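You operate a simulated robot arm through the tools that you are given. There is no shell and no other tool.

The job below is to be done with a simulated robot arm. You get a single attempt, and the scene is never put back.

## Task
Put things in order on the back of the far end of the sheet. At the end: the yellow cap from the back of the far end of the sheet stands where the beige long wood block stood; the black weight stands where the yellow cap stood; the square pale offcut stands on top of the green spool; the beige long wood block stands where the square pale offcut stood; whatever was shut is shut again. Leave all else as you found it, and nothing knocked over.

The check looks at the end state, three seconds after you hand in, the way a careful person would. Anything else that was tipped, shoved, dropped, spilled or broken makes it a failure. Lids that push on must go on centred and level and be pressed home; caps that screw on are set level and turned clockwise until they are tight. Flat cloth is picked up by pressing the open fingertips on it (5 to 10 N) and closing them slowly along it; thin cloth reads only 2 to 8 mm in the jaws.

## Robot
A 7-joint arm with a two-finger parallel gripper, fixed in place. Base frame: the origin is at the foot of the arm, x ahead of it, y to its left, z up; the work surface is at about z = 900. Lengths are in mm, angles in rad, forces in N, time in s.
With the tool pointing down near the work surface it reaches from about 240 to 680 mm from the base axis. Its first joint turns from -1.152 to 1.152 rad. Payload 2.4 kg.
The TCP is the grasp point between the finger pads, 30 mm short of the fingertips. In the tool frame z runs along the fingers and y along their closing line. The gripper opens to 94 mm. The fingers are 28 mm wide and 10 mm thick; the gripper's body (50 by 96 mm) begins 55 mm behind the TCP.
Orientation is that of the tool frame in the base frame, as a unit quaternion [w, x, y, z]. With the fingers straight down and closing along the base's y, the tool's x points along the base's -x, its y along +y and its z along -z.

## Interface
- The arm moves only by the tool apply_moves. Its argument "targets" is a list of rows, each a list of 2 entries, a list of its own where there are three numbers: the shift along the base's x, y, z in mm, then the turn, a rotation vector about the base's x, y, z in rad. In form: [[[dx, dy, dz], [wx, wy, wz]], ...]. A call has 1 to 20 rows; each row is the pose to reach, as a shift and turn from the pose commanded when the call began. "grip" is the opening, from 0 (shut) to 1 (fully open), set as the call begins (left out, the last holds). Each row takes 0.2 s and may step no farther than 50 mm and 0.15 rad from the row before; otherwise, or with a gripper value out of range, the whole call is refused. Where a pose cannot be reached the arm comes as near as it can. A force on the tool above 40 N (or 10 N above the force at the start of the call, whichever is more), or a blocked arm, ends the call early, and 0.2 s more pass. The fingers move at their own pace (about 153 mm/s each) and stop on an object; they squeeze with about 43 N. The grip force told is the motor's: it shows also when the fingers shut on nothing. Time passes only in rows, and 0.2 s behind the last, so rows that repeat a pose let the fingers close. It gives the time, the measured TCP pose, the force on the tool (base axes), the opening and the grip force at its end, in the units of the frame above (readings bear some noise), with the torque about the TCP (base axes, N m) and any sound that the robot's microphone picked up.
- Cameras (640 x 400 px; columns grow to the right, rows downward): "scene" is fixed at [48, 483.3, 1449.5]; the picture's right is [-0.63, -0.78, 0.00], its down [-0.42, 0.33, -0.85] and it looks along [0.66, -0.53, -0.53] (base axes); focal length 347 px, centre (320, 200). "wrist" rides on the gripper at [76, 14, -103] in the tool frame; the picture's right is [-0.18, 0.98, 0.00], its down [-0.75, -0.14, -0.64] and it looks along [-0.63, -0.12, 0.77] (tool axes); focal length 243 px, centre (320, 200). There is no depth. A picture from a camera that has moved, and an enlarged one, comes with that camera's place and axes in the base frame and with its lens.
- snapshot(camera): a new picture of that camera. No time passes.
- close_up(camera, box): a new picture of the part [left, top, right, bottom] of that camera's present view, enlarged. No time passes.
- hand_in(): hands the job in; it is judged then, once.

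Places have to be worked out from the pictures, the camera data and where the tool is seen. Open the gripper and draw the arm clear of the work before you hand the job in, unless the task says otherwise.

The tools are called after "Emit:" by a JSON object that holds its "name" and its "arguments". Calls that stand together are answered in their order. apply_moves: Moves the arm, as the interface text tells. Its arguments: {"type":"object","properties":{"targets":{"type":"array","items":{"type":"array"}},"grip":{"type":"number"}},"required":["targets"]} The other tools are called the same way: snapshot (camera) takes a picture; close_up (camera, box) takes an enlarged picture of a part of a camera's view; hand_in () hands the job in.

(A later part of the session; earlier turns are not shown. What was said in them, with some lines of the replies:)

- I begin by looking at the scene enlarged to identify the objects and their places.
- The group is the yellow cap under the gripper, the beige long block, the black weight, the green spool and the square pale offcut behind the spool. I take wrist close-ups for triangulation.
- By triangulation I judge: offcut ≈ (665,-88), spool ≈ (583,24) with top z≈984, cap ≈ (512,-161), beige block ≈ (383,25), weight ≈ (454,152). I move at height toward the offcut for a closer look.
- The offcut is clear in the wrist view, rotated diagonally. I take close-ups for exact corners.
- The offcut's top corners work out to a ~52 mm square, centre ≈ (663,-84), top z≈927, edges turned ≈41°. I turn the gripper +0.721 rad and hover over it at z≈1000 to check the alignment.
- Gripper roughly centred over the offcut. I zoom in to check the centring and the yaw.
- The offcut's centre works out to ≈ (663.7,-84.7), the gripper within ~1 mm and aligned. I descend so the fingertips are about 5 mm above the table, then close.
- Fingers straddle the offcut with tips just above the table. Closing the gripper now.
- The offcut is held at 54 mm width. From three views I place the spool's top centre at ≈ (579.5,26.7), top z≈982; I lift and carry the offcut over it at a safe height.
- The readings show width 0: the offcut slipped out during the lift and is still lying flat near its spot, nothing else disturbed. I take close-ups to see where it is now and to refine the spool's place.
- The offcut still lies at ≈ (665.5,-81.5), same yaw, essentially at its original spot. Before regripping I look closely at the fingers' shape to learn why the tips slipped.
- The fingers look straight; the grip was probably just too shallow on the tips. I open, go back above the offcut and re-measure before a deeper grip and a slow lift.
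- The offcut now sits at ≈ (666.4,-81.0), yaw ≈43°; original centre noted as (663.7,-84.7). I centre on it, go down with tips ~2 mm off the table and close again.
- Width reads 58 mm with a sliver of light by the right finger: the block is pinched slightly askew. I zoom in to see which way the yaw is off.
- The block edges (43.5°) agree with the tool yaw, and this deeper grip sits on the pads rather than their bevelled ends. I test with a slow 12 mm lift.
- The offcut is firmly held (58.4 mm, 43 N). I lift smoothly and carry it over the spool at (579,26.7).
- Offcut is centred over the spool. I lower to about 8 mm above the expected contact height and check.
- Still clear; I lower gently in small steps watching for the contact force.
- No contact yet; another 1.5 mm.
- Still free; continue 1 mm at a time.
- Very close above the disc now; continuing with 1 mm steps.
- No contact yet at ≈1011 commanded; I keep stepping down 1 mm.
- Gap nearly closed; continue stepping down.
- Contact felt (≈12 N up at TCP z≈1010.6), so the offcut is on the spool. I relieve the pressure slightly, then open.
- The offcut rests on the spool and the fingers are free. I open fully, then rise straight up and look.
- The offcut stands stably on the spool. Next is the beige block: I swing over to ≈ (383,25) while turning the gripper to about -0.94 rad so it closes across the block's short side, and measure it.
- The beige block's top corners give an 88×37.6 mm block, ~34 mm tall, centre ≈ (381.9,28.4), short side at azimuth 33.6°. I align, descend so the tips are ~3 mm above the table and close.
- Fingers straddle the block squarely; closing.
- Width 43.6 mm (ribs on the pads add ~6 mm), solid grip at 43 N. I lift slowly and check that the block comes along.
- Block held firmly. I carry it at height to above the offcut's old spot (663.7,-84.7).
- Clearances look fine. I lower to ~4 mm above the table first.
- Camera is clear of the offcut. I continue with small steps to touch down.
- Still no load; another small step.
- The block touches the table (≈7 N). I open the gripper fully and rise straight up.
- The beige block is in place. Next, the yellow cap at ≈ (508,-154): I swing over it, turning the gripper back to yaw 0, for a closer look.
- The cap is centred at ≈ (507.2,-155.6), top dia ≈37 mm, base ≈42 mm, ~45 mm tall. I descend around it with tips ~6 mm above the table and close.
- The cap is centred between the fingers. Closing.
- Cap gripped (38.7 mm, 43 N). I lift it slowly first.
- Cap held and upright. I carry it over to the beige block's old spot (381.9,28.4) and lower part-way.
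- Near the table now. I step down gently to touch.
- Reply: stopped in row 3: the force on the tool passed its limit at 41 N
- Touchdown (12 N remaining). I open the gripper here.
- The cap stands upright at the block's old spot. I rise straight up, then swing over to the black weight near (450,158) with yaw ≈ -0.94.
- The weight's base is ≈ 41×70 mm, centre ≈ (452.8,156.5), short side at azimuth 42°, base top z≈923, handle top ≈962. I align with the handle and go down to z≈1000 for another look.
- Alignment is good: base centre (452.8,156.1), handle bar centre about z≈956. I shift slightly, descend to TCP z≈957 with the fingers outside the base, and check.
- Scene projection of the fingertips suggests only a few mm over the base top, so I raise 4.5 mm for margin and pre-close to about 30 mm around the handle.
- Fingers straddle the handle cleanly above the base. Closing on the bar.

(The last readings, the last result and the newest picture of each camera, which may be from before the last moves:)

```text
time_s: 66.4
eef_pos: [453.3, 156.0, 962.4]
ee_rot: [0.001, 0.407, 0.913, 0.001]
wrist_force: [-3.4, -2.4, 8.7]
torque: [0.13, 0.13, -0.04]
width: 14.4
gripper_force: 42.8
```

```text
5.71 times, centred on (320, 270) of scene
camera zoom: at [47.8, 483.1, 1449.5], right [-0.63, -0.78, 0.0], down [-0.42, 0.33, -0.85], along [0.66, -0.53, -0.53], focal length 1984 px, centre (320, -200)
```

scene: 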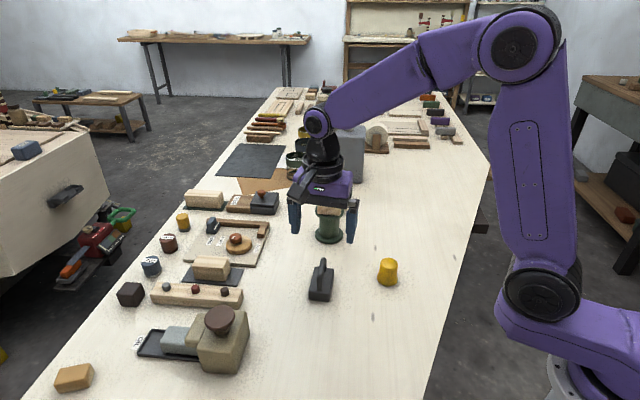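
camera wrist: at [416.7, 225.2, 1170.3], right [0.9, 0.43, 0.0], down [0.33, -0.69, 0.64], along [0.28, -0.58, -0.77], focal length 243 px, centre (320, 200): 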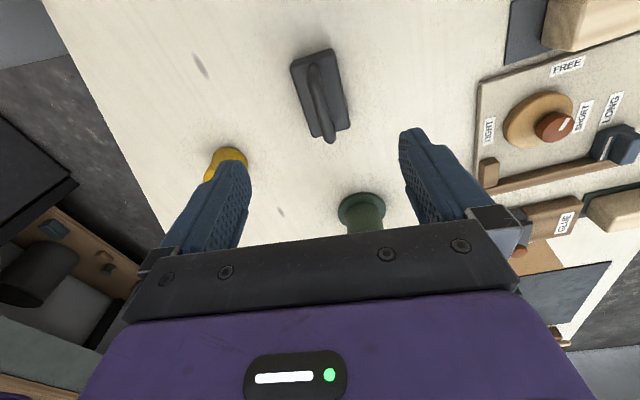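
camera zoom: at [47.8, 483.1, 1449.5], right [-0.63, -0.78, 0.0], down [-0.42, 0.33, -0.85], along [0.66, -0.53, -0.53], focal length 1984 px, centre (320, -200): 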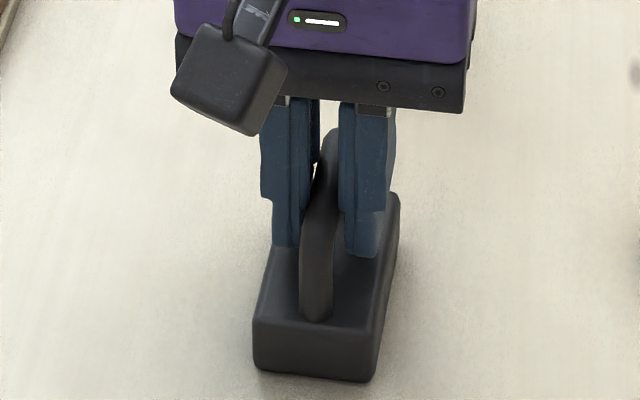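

The reading of 14.4 mm with 9 N upward tells me the round bar sits on the ribs' bevelled ends, as with the first slip. I reopen, raise ~9.5 mm so the bar lies fully in the flat tip zone, and close again.

Emit:
{"name": "apply_moves", "arguments": {"targets": [[[0, 0, 0], [0, 0, 0]], [[0, 0, 0], [0, 0, 0]], [[0, 0, 5], [0, 0, 0]], [[0, 0, 9.5], [0, 0, 0]], [[0, 0, 9.5], [0, 0, 0]]], "grip": 0.35}}

Emit:
{"name": "apply_moves", "arguments": {"targets": [[[0, 0, 0], [0, 0, 0]], [[0, 0, 0], [0, 0, 0]], [[0, 0, 0], [0, 0, 0]], [[0, 0, 0], [0, 0, 0]]], "grip": 0.0}}

Emit:
{"name": "close_up", "arguments": {"camera": "wrist", "box": [200, 40, 440, 240]}}

Emit:
{"name": "close_up", "arguments": {"camera": "scene", "box": [285, 235, 355, 305]}}

```text
time_s: 67.6
eef_pos: [453.1, 155.4, 971.8]
ee_rot: [0.0, 0.407, 0.914, 0.0]
wrist_force: [0.8, 0.2, 0.0]
torque: [-0.01, -0.02, -0.02]
width: 33.0
gripper_force: 0.1
```

```text
time_s: 68.6
eef_pos: [453.0, 156.1, 972.2]
ee_rot: [0.0, 0.406, 0.914, 0.0]
wrist_force: [-1.8, -2.6, 3.1]
torque: [-0.02, 0.05, 0.02]
width: 11.1
gripper_force: 43.0
```

```text
2.00 times, centred on (320, 140) of wrist
camera zoom: at [412.1, 222.1, 1074.2], right [0.85, 0.52, 0.0], down [0.4, -0.65, 0.64], along [0.33, -0.55, -0.77], focal length 485 px, centre (320, 320)
```

zoom: 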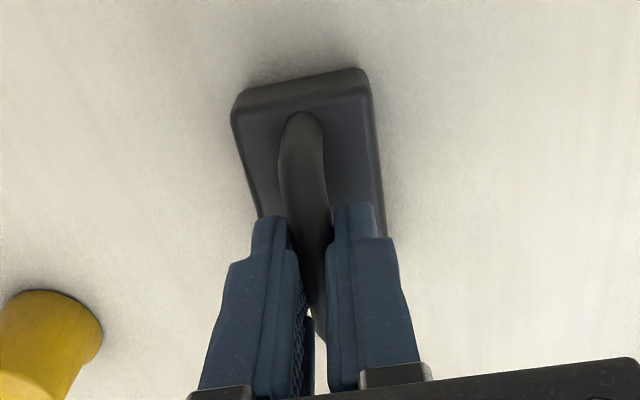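

```text
5.71 times, centred on (320, 270) of scene
camera zoom: at [47.9, 483.2, 1449.5], right [-0.63, -0.78, 0.0], down [-0.42, 0.33, -0.85], along [0.66, -0.53, -0.53], focal length 1984 px, centre (320, -200)
```

zoom: 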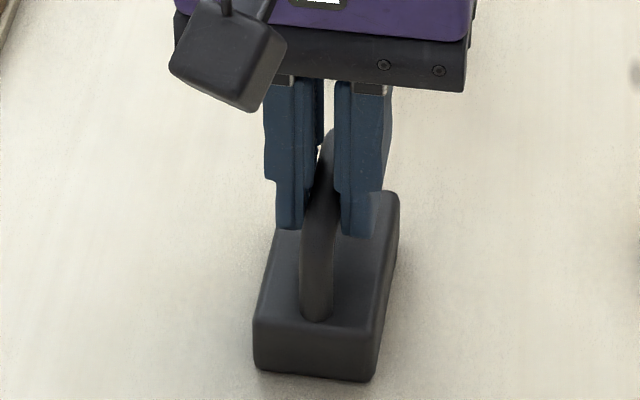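

Width 11.1 mm: the bar is now held between the flat pads. I test with a slow small lift.

Emit:
{"name": "apply_moves", "arguments": {"targets": [[[0, 0, 1], [0, 0, 0]], [[0, 0, 2], [0, 0, 0]], [[0, 0, 4], [0, 0, 0]], [[0, 0, 6], [0, 0, 0]], [[0, 0, 8], [0, 0, 0]], [[0, 0, 8], [0, 0, 0]], [[0, 0, 8], [0, 0, 0]]], "grip": 0.0}}

Emit:
{"name": "close_up", "arguments": {"camera": "wrist", "box": [200, 40, 440, 240]}}

Emit:
{"name": "close_up", "arguments": {"camera": "scene", "box": [285, 235, 355, 305]}}

```text
time_s: 70.2
eef_pos: [453.1, 156.1, 980.5]
ee_rot: [0.0, 0.406, 0.914, 0.0]
wrist_force: [-0.3, -1.3, -5.5]
torque: [-0.01, 0.0, -0.01]
width: 11.3
gripper_force: 43.2
```

```text
2.00 times, centred on (320, 140) of wrist
camera zoom: at [412.5, 222.2, 1082.0], right [0.85, 0.52, 0.0], down [0.4, -0.65, 0.64], along [0.33, -0.55, -0.77], focal length 485 px, centre (320, 320)
```

zoom: 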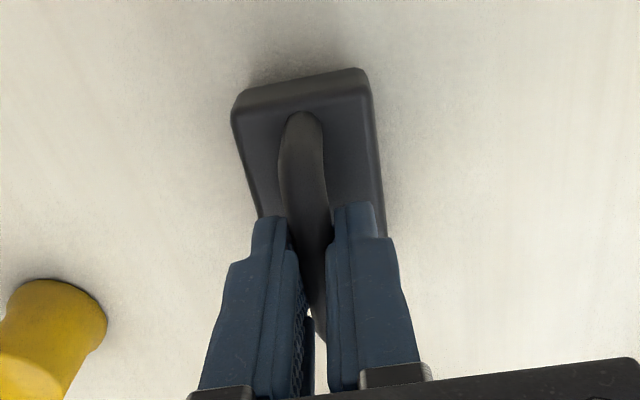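

```text
5.71 times, centred on (320, 270) of scene
camera zoom: at [48.1, 483.3, 1449.5], right [-0.63, -0.78, 0.0], down [-0.42, 0.33, -0.85], along [0.66, -0.53, -0.53], focal length 1984 px, centre (320, -200)
```

zoom: 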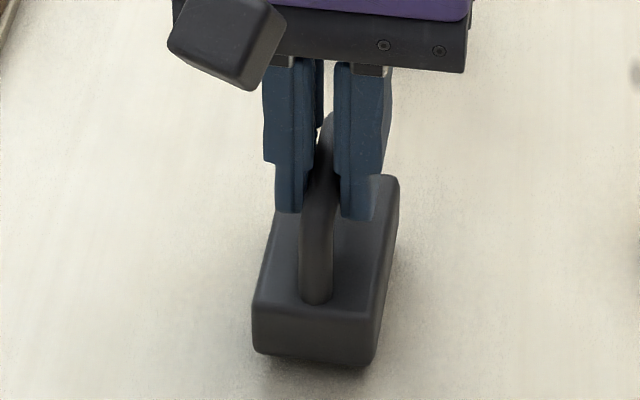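

The weight is lifted level (≈5.5 N load, no torque). I raise it well above everything before crossing.

Emit:
{"name": "apply_moves", "arguments": {"targets": [[[0, 0, 5], [0, 0, 0]], [[0, 0, 15], [0, 0, 0]], [[0, 0, 30], [0, 0, 0]], [[0, 0, 48], [0, 0, 0]], [[0, 0, 66], [0, 0, 0]], [[0, 0, 84], [0, 0, 0]], [[0, 0, 100], [0, 0, 0]], [[0, 0, 110], [0, 0, 0]], [[0, 0, 113], [0, 0, 0]], [[0, 0, 113], [0, 0, 0]]], "grip": 0.0}}

Emit:
{"name": "close_up", "arguments": {"camera": "scene", "box": [250, 130, 420, 310]}}

```text
time_s: 72.4
eef_pos: [452.4, 155.5, 1093.0]
ee_rot: [0.0, 0.407, 0.913, 0.0]
wrist_force: [0.0, -0.6, -5.1]
torque: [-0.01, 0.01, -0.01]
width: 11.6
gripper_force: 43.2
```

```text
2.22 times, centred on (335, 220) of scene
camera zoom: at [48.1, 483.3, 1449.5], right [-0.63, -0.78, 0.0], down [-0.42, 0.33, -0.85], along [0.66, -0.53, -0.53], focal length 772 px, centre (287, 156)
```

zoom: 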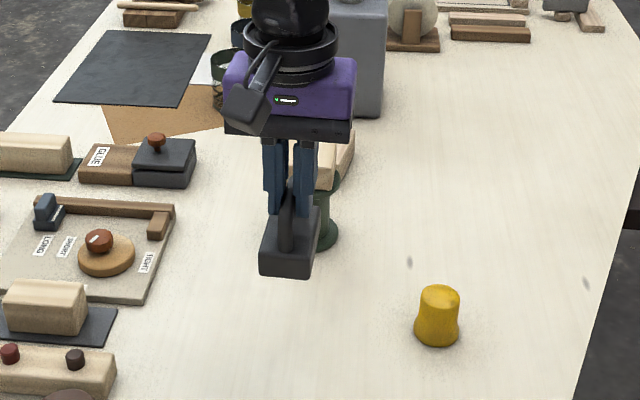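

Weight is high and steady. I carry it across to above the cap's old spot (507.2,-155.6).

Emit:
{"name": "apply_moves", "arguments": {"targets": [[[0, -6, 0], [0, 0, 0]], [[2, -20, 0], [0, 0, 0]], [[5, -40, 0], [0, 0, 0]], [[8, -62, 0], [0, 0, 0]], [[12, -84, 0], [0, 0, 0]], [[16, -106, 0], [0, 0, 0]], [[20, -128, 0], [0, 0, 0]], [[24, -150, 0], [0, 0, 0]], [[28, -172, 0], [0, 0, 0]], [[32, -194, 0], [0, 0, 0]], [[36, -216, 0], [0, 0, 0]], [[40, -238, 0], [0, 0, 0]], [[44, -260, 0], [0, 0, 0]], [[48, -281, 0], [0, 0, 0]], [[52, -298, 0], [0, 0, 0]], [[54, -308, 0], [0, 0, 0]], [[54.3, -311.4, 0], [0, 0, 0]], [[54.3, -311.4, 0], [0, 0, 0]]], "grip": 0.0}}

Emit:
{"name": "snapshot", "arguments": {"camera": "wrist"}}

Emit:
{"name": "snapshot", "arguments": {"camera": "scene"}}

```text
time_s: 76.2
eef_pos: [508.0, -154.9, 1093.0]
ee_rot: [0.0, 0.407, 0.913, -0.001]
wrist_force: [0.2, 0.4, -5.1]
torque: [-0.01, 0.0, 0.02]
width: 11.4
gripper_force: 42.9
```

```text
taken
camera wrist: at [466.5, -89.6, 1195.3], right [0.85, 0.52, 0.0], down [0.4, -0.65, 0.64], along [0.33, -0.55, -0.77], focal length 243 px, centre (320, 200)
```

wrist: 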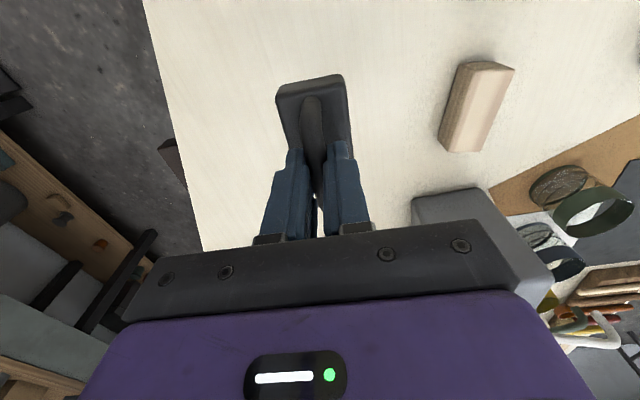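

```text
taken
```

scene: 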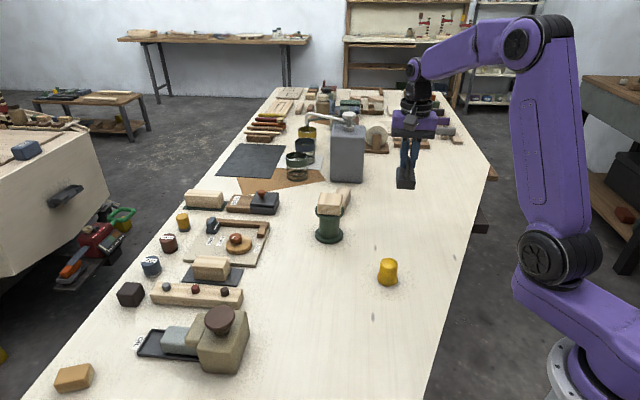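

Positioned over the cap's old spot. I descend to ~4 mm above touchdown.

Emit:
{"name": "apply_moves", "arguments": {"targets": [[[0, 0, -8], [0, 0, 0]], [[0, 0, -24], [0, 0, 0]], [[0, 0, -44], [0, 0, 0]], [[0, 0, -64], [0, 0, 0]], [[0, 0, -84], [0, 0, 0]], [[0, 0, -100], [0, 0, 0]], [[0, 0, -111], [0, 0, 0]], [[0, 0, -117], [0, 0, 0]], [[0, 0, -117], [0, 0, 0]]], "grip": 0.0}}

Emit:
{"name": "close_up", "arguments": {"camera": "scene", "box": [360, 140, 450, 250]}}

```text
time_s: 78.2
eef_pos: [507.2, -154.9, 976.2]
ee_rot: [0.0, 0.407, 0.913, 0.0]
wrist_force: [0.7, -0.8, -4.5]
torque: [-0.02, -0.02, -0.01]
width: 11.4
gripper_force: 42.5
```

```text
3.64 times, centred on (405, 195) of scene
camera zoom: at [48.1, 483.2, 1449.5], right [-0.63, -0.78, 0.0], down [-0.42, 0.33, -0.85], along [0.66, -0.53, -0.53], focal length 1263 px, centre (11, 218)
```

zoom: 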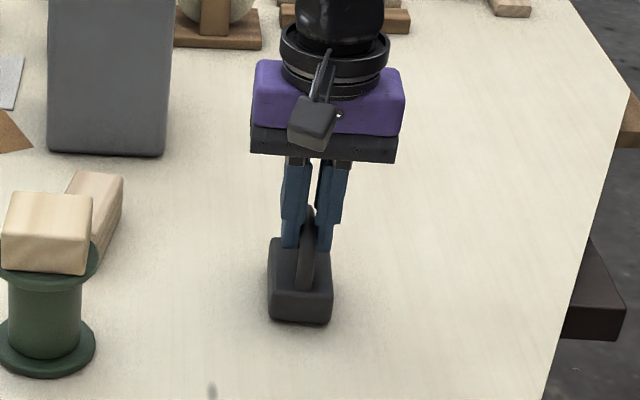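

Level and just above the table; small steps to touchdown.

Emit:
{"name": "apply_moves", "arguments": {"targets": [[[0, -0.5, -1], [0, 0, 0]], [[0, -0.5, -2], [0, 0, 0]], [[0, -0.5, -3], [0, 0, 0]], [[0, -0.5, -3], [0, 0, 0]]], "grip": 0.0}}

```text
time_s: 79.2
eef_pos: [507.4, -155.5, 973.3]
ee_rot: [-0.001, 0.406, 0.914, 0.0]
wrist_force: [-0.1, -0.3, -5.7]
torque: [-0.03, 0.02, 0.02]
width: 11.2
gripper_force: 43.1
```

Emit:
{"name": "apply_moves", "arguments": {"targets": [[[0, 0, -0.4], [0, 0, 0]], [[0, 0, -0.8], [0, 0, 0]], [[0, 0, -0.8], [0, 0, 0]]], "grip": 0.0}}

```text
time_s: 80.0
eef_pos: [506.7, -156.9, 973.7]
ee_rot: [0.001, 0.407, 0.914, 0.0]
wrist_force: [-0.2, -0.6, -4.8]
torque: [0.01, 0.01, -0.01]
width: 11.5
gripper_force: 42.6
```

Still carrying the load; another 0.6 mm.

Emit:
{"name": "apply_moves", "arguments": {"targets": [[[0, 0, -0.3], [0, 0, 0]], [[0, 0, -0.6], [0, 0, 0]], [[0, 0, -0.6], [0, 0, 0]]], "grip": 0.0}}

```text
time_s: 80.8
eef_pos: [508.0, -155.7, 972.3]
ee_rot: [0.0, 0.407, 0.913, -0.001]
wrist_force: [0.8, 0.9, 5.8]
torque: [0.37, 0.33, 0.02]
width: 11.0
gripper_force: 43.3
```

The base's end touches first; I settle it 0.3 mm more, then open gently to about 35 mm.

Emit:
{"name": "apply_moves", "arguments": {"targets": [[[0, 0, -0.3], [0, 0, 0]], [[0, 0, -0.3], [0, 0, 0]]], "grip": 0.0}}

Emit:
{"name": "apply_moves", "arguments": {"targets": [[[0, 0, 0], [0, 0, 0]], [[0, 0, 0], [0, 0, 0]], [[0, 0, 0], [0, 0, 0]]], "grip": 0.45}}

Emit:
{"name": "close_up", "arguments": {"camera": "scene", "box": [360, 140, 450, 250]}}

Emit:
{"name": "snapshot", "arguments": {"camera": "wrist"}}

```text
time_s: 81.4
eef_pos: [508.3, -155.0, 972.6]
ee_rot: [0.001, 0.406, 0.914, 0.0]
wrist_force: [-1.8, 1.5, 18.0]
torque: [0.76, 0.67, 0.0]
width: 11.5
gripper_force: 43.0
```

```text
time_s: 82.2
eef_pos: [507.4, -154.9, 970.7]
ee_rot: [0.0, 0.407, 0.913, 0.0]
wrist_force: [0.3, -0.5, 0.4]
torque: [-0.02, -0.01, -0.02]
width: 42.2
gripper_force: 0.0
```

```text
3.64 times, centred on (405, 195) of scene
camera zoom: at [48.0, 483.3, 1449.5], right [-0.63, -0.78, 0.0], down [-0.42, 0.33, -0.85], along [0.66, -0.53, -0.53], focal length 1263 px, centre (11, 218)
```

zoom: 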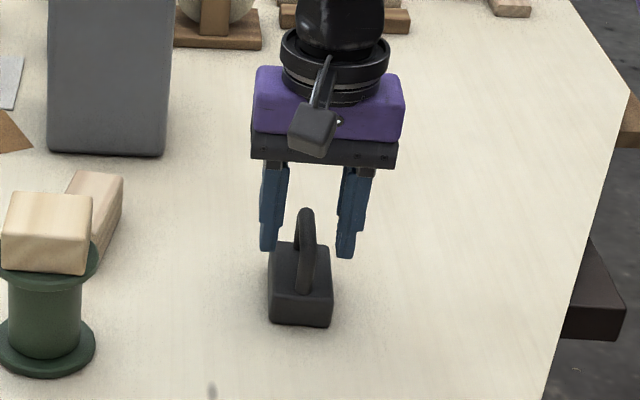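

```text
taken
camera wrist: at [466.6, -89.7, 1073.3], right [0.85, 0.52, 0.0], down [0.4, -0.65, 0.64], along [0.33, -0.55, -0.77], focal length 243 px, centre (320, 200)
```

wrist: 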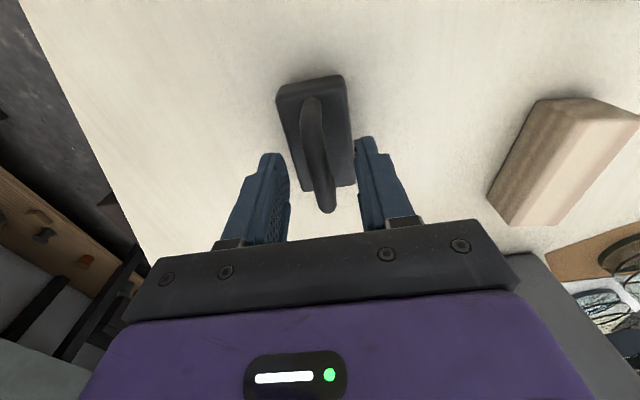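

The weight stands free. I rise straight up and check its final position from above.

Emit:
{"name": "apply_moves", "arguments": {"targets": [[[0, 0, 10], [0, 0, 0]], [[0, 0, 35], [0, 0, 0]], [[0, 0, 70], [0, 0, 0]], [[0, 0, 100], [0, 0, 0]], [[0, 0, 100], [0, 0, 0]]], "grip": 0.6}}

Emit:
{"name": "snapshot", "arguments": {"camera": "wrist"}}

Emit:
{"name": "close_up", "arguments": {"camera": "wrist", "box": [240, 20, 400, 180]}}

Emit:
{"name": "close_up", "arguments": {"camera": "wrist", "box": [400, 20, 580, 180]}}

```text
time_s: 83.4
eef_pos: [507.4, -155.2, 1071.8]
ee_rot: [-0.001, 0.406, 0.914, 0.0]
wrist_force: [0.4, 0.1, -0.3]
torque: [0.02, 0.01, -0.02]
width: 56.6
gripper_force: 0.1
```

```text
taken
camera wrist: at [466.5, -89.1, 1173.6], right [0.85, 0.52, 0.0], down [0.4, -0.65, 0.64], along [0.33, -0.55, -0.77], focal length 243 px, centre (320, 200)
```

wrist: 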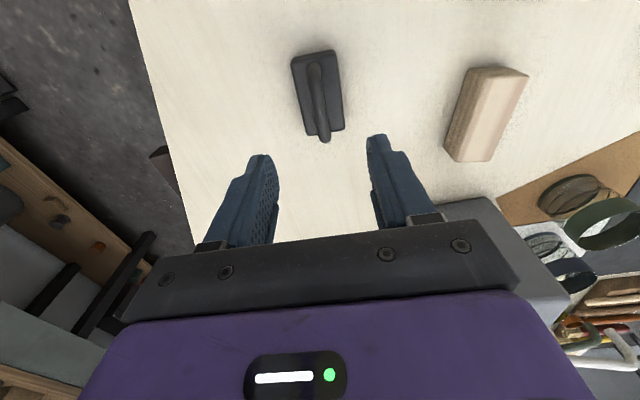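

```text
2.50 times, centred on (320, 100) of wrist
camera zoom: at [466.5, -89.1, 1173.6], right [0.85, 0.52, 0.0], down [0.4, -0.65, 0.64], along [0.33, -0.55, -0.77], focal length 606 px, centre (320, 450)
```

zoom: 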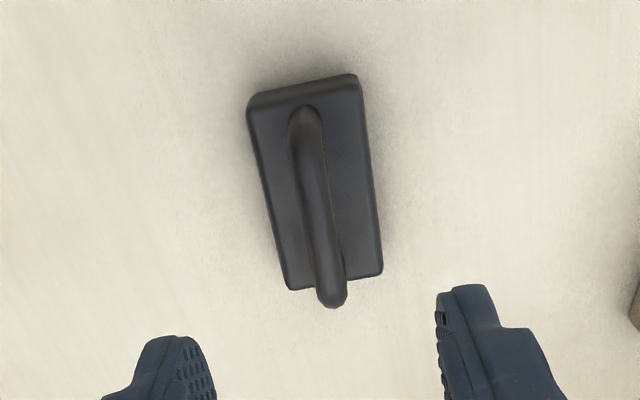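

```text
2.50 times, centred on (490, 100) of wrist
camera zoom: at [466.5, -89.1, 1173.6], right [0.85, 0.52, 0.0], down [0.4, -0.65, 0.64], along [0.33, -0.55, -0.77], focal length 606 px, centre (-105, 450)
```

zoom: 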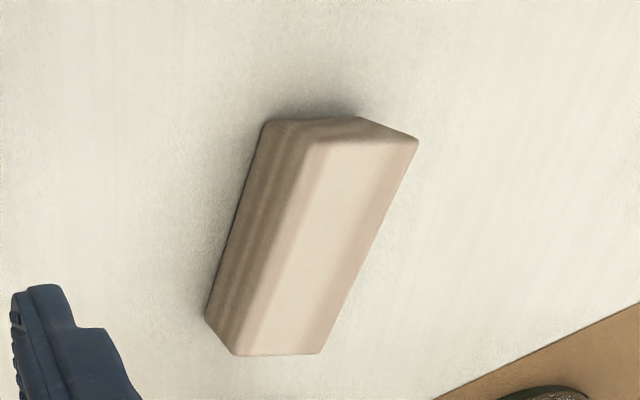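

The weight sits at ≈ (507.3,-155.4) and the beige block at ≈ (664,-84), both on target. I withdraw the arm to the starting pose, gripper open, and take final pictures.

Emit:
{"name": "apply_moves", "arguments": {"targets": [[[0, 0, 30], [0, 0, 0]], [[0, 0, 59], [0, 0, 0]], [[-18, 18, 59], [0, 0, 0.105]], [[-37, 37, 59], [0, 0, 0.21]], [[-56, 56, 59], [0, 0, 0.315]], [[-75, 75, 59], [0, 0, 0.42]], [[-94, 94, 59], [0, 0, 0.525]], [[-112, 112, 59], [0, 0, 0.63]], [[-130, 130, 59], [0, 0, 0.735]], [[-148, 148, 59], [0, 0, 0.837]], [[-148, 148, 59], [0, 0, 0.837]]], "grip": 1.0}}

Emit:
{"name": "snapshot", "arguments": {"camera": "scene"}}

Emit:
{"name": "snapshot", "arguments": {"camera": "wrist"}}

Emit:
{"name": "close_up", "arguments": {"camera": "scene", "box": [280, 160, 440, 320]}}

```text
time_s: 85.8
eef_pos: [360.0, -7.5, 1130.7]
ee_rot: [0.0, 0.0, 1.0, 0.0]
wrist_force: [-0.2, 0.0, 0.2]
torque: [0.01, 0.01, 0.02]
width: 93.7
gripper_force: 0.0
```

```text
taken
```

scene: 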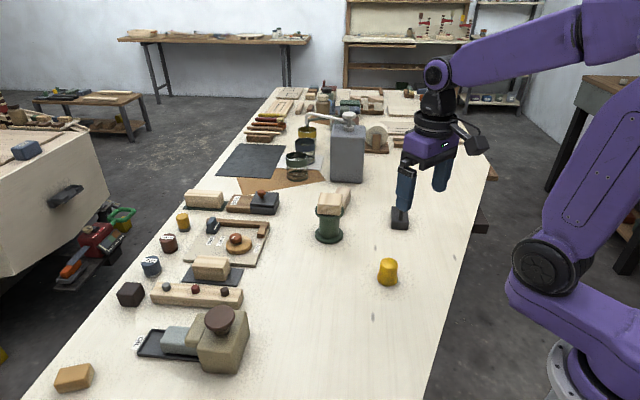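

```text
taken
camera wrist: at [283.1, 6.5, 1232.9], right [0.18, 0.98, 0.0], down [0.75, -0.14, 0.64], along [0.63, -0.12, -0.77], focal length 243 px, centre (320, 200)
```

wrist: 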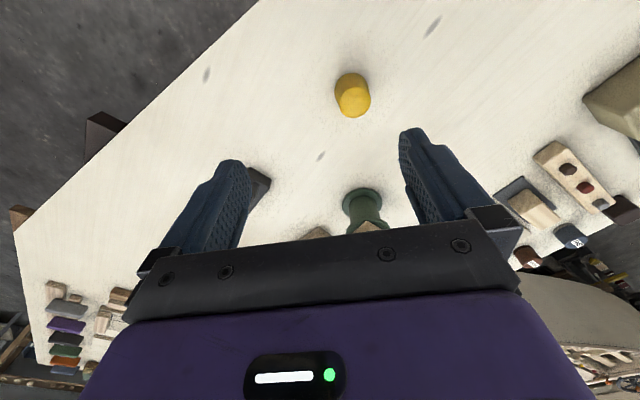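

```text
2.50 times, centred on (360, 240) of scene
camera zoom: at [48.0, 483.3, 1449.5], right [-0.63, -0.78, 0.0], down [-0.42, 0.33, -0.85], along [0.66, -0.53, -0.53], focal length 868 px, centre (220, 100)
```

zoom: 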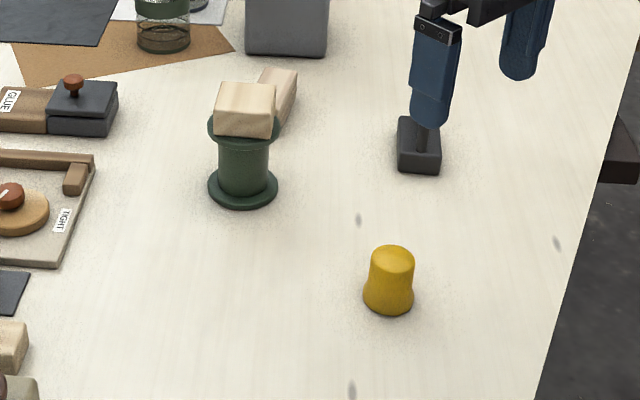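

Everything is in place: offcut on the spool, beige block at the offcut's spot, cap at the beige block's spot, and weight at the cap's spot. Nothing else moved, and the arm is clear with the gripper open, so I hand in.

Emit:
{"name": "hand_in", "arguments": {}}

```text
The job is handed in.
```

The job is done and handed in; all four moves were made and nothing was knocked over. I don't have the result of the check.

| Object | Where it stands now (x, y in mm) | Spot it was meant for |
|---|---|---|
| Square pale offcut | On top of the green spool, centred as far as the pictures show | Green spool |
| Beige long wood block | About (664, -84) | Offcut's old spot, about (663.7, -84.7) |
| Yellow cap | About (382, 29) | Beige block's old spot, about (381.9, 28.4) |
| Black weight | About (507.3, -155.4) | Yellow cap's old spot, about (507.2, -155.6) |

- **Positions:** The weight and the beige block were measured from above after release. The cap's position comes from the arm's reading when I let it go, and it looked right in the last pictures.
- **Slip:** The offcut slid out of the fingers on my first try to lift it. It stayed flat on the table, a few millimetres from its spot, and the second, deeper grip held.
- **Force on the cap:** Setting the cap down pushed briefly to 41 N, which stopped that move. The cap is standing upright.
- **Shut things:** I opened nothing, so there was nothing to shut again.
- **Rest of the bench:** It looks the same in the last pictures as at the start. The arm is back at its starting pose with the gripper open.
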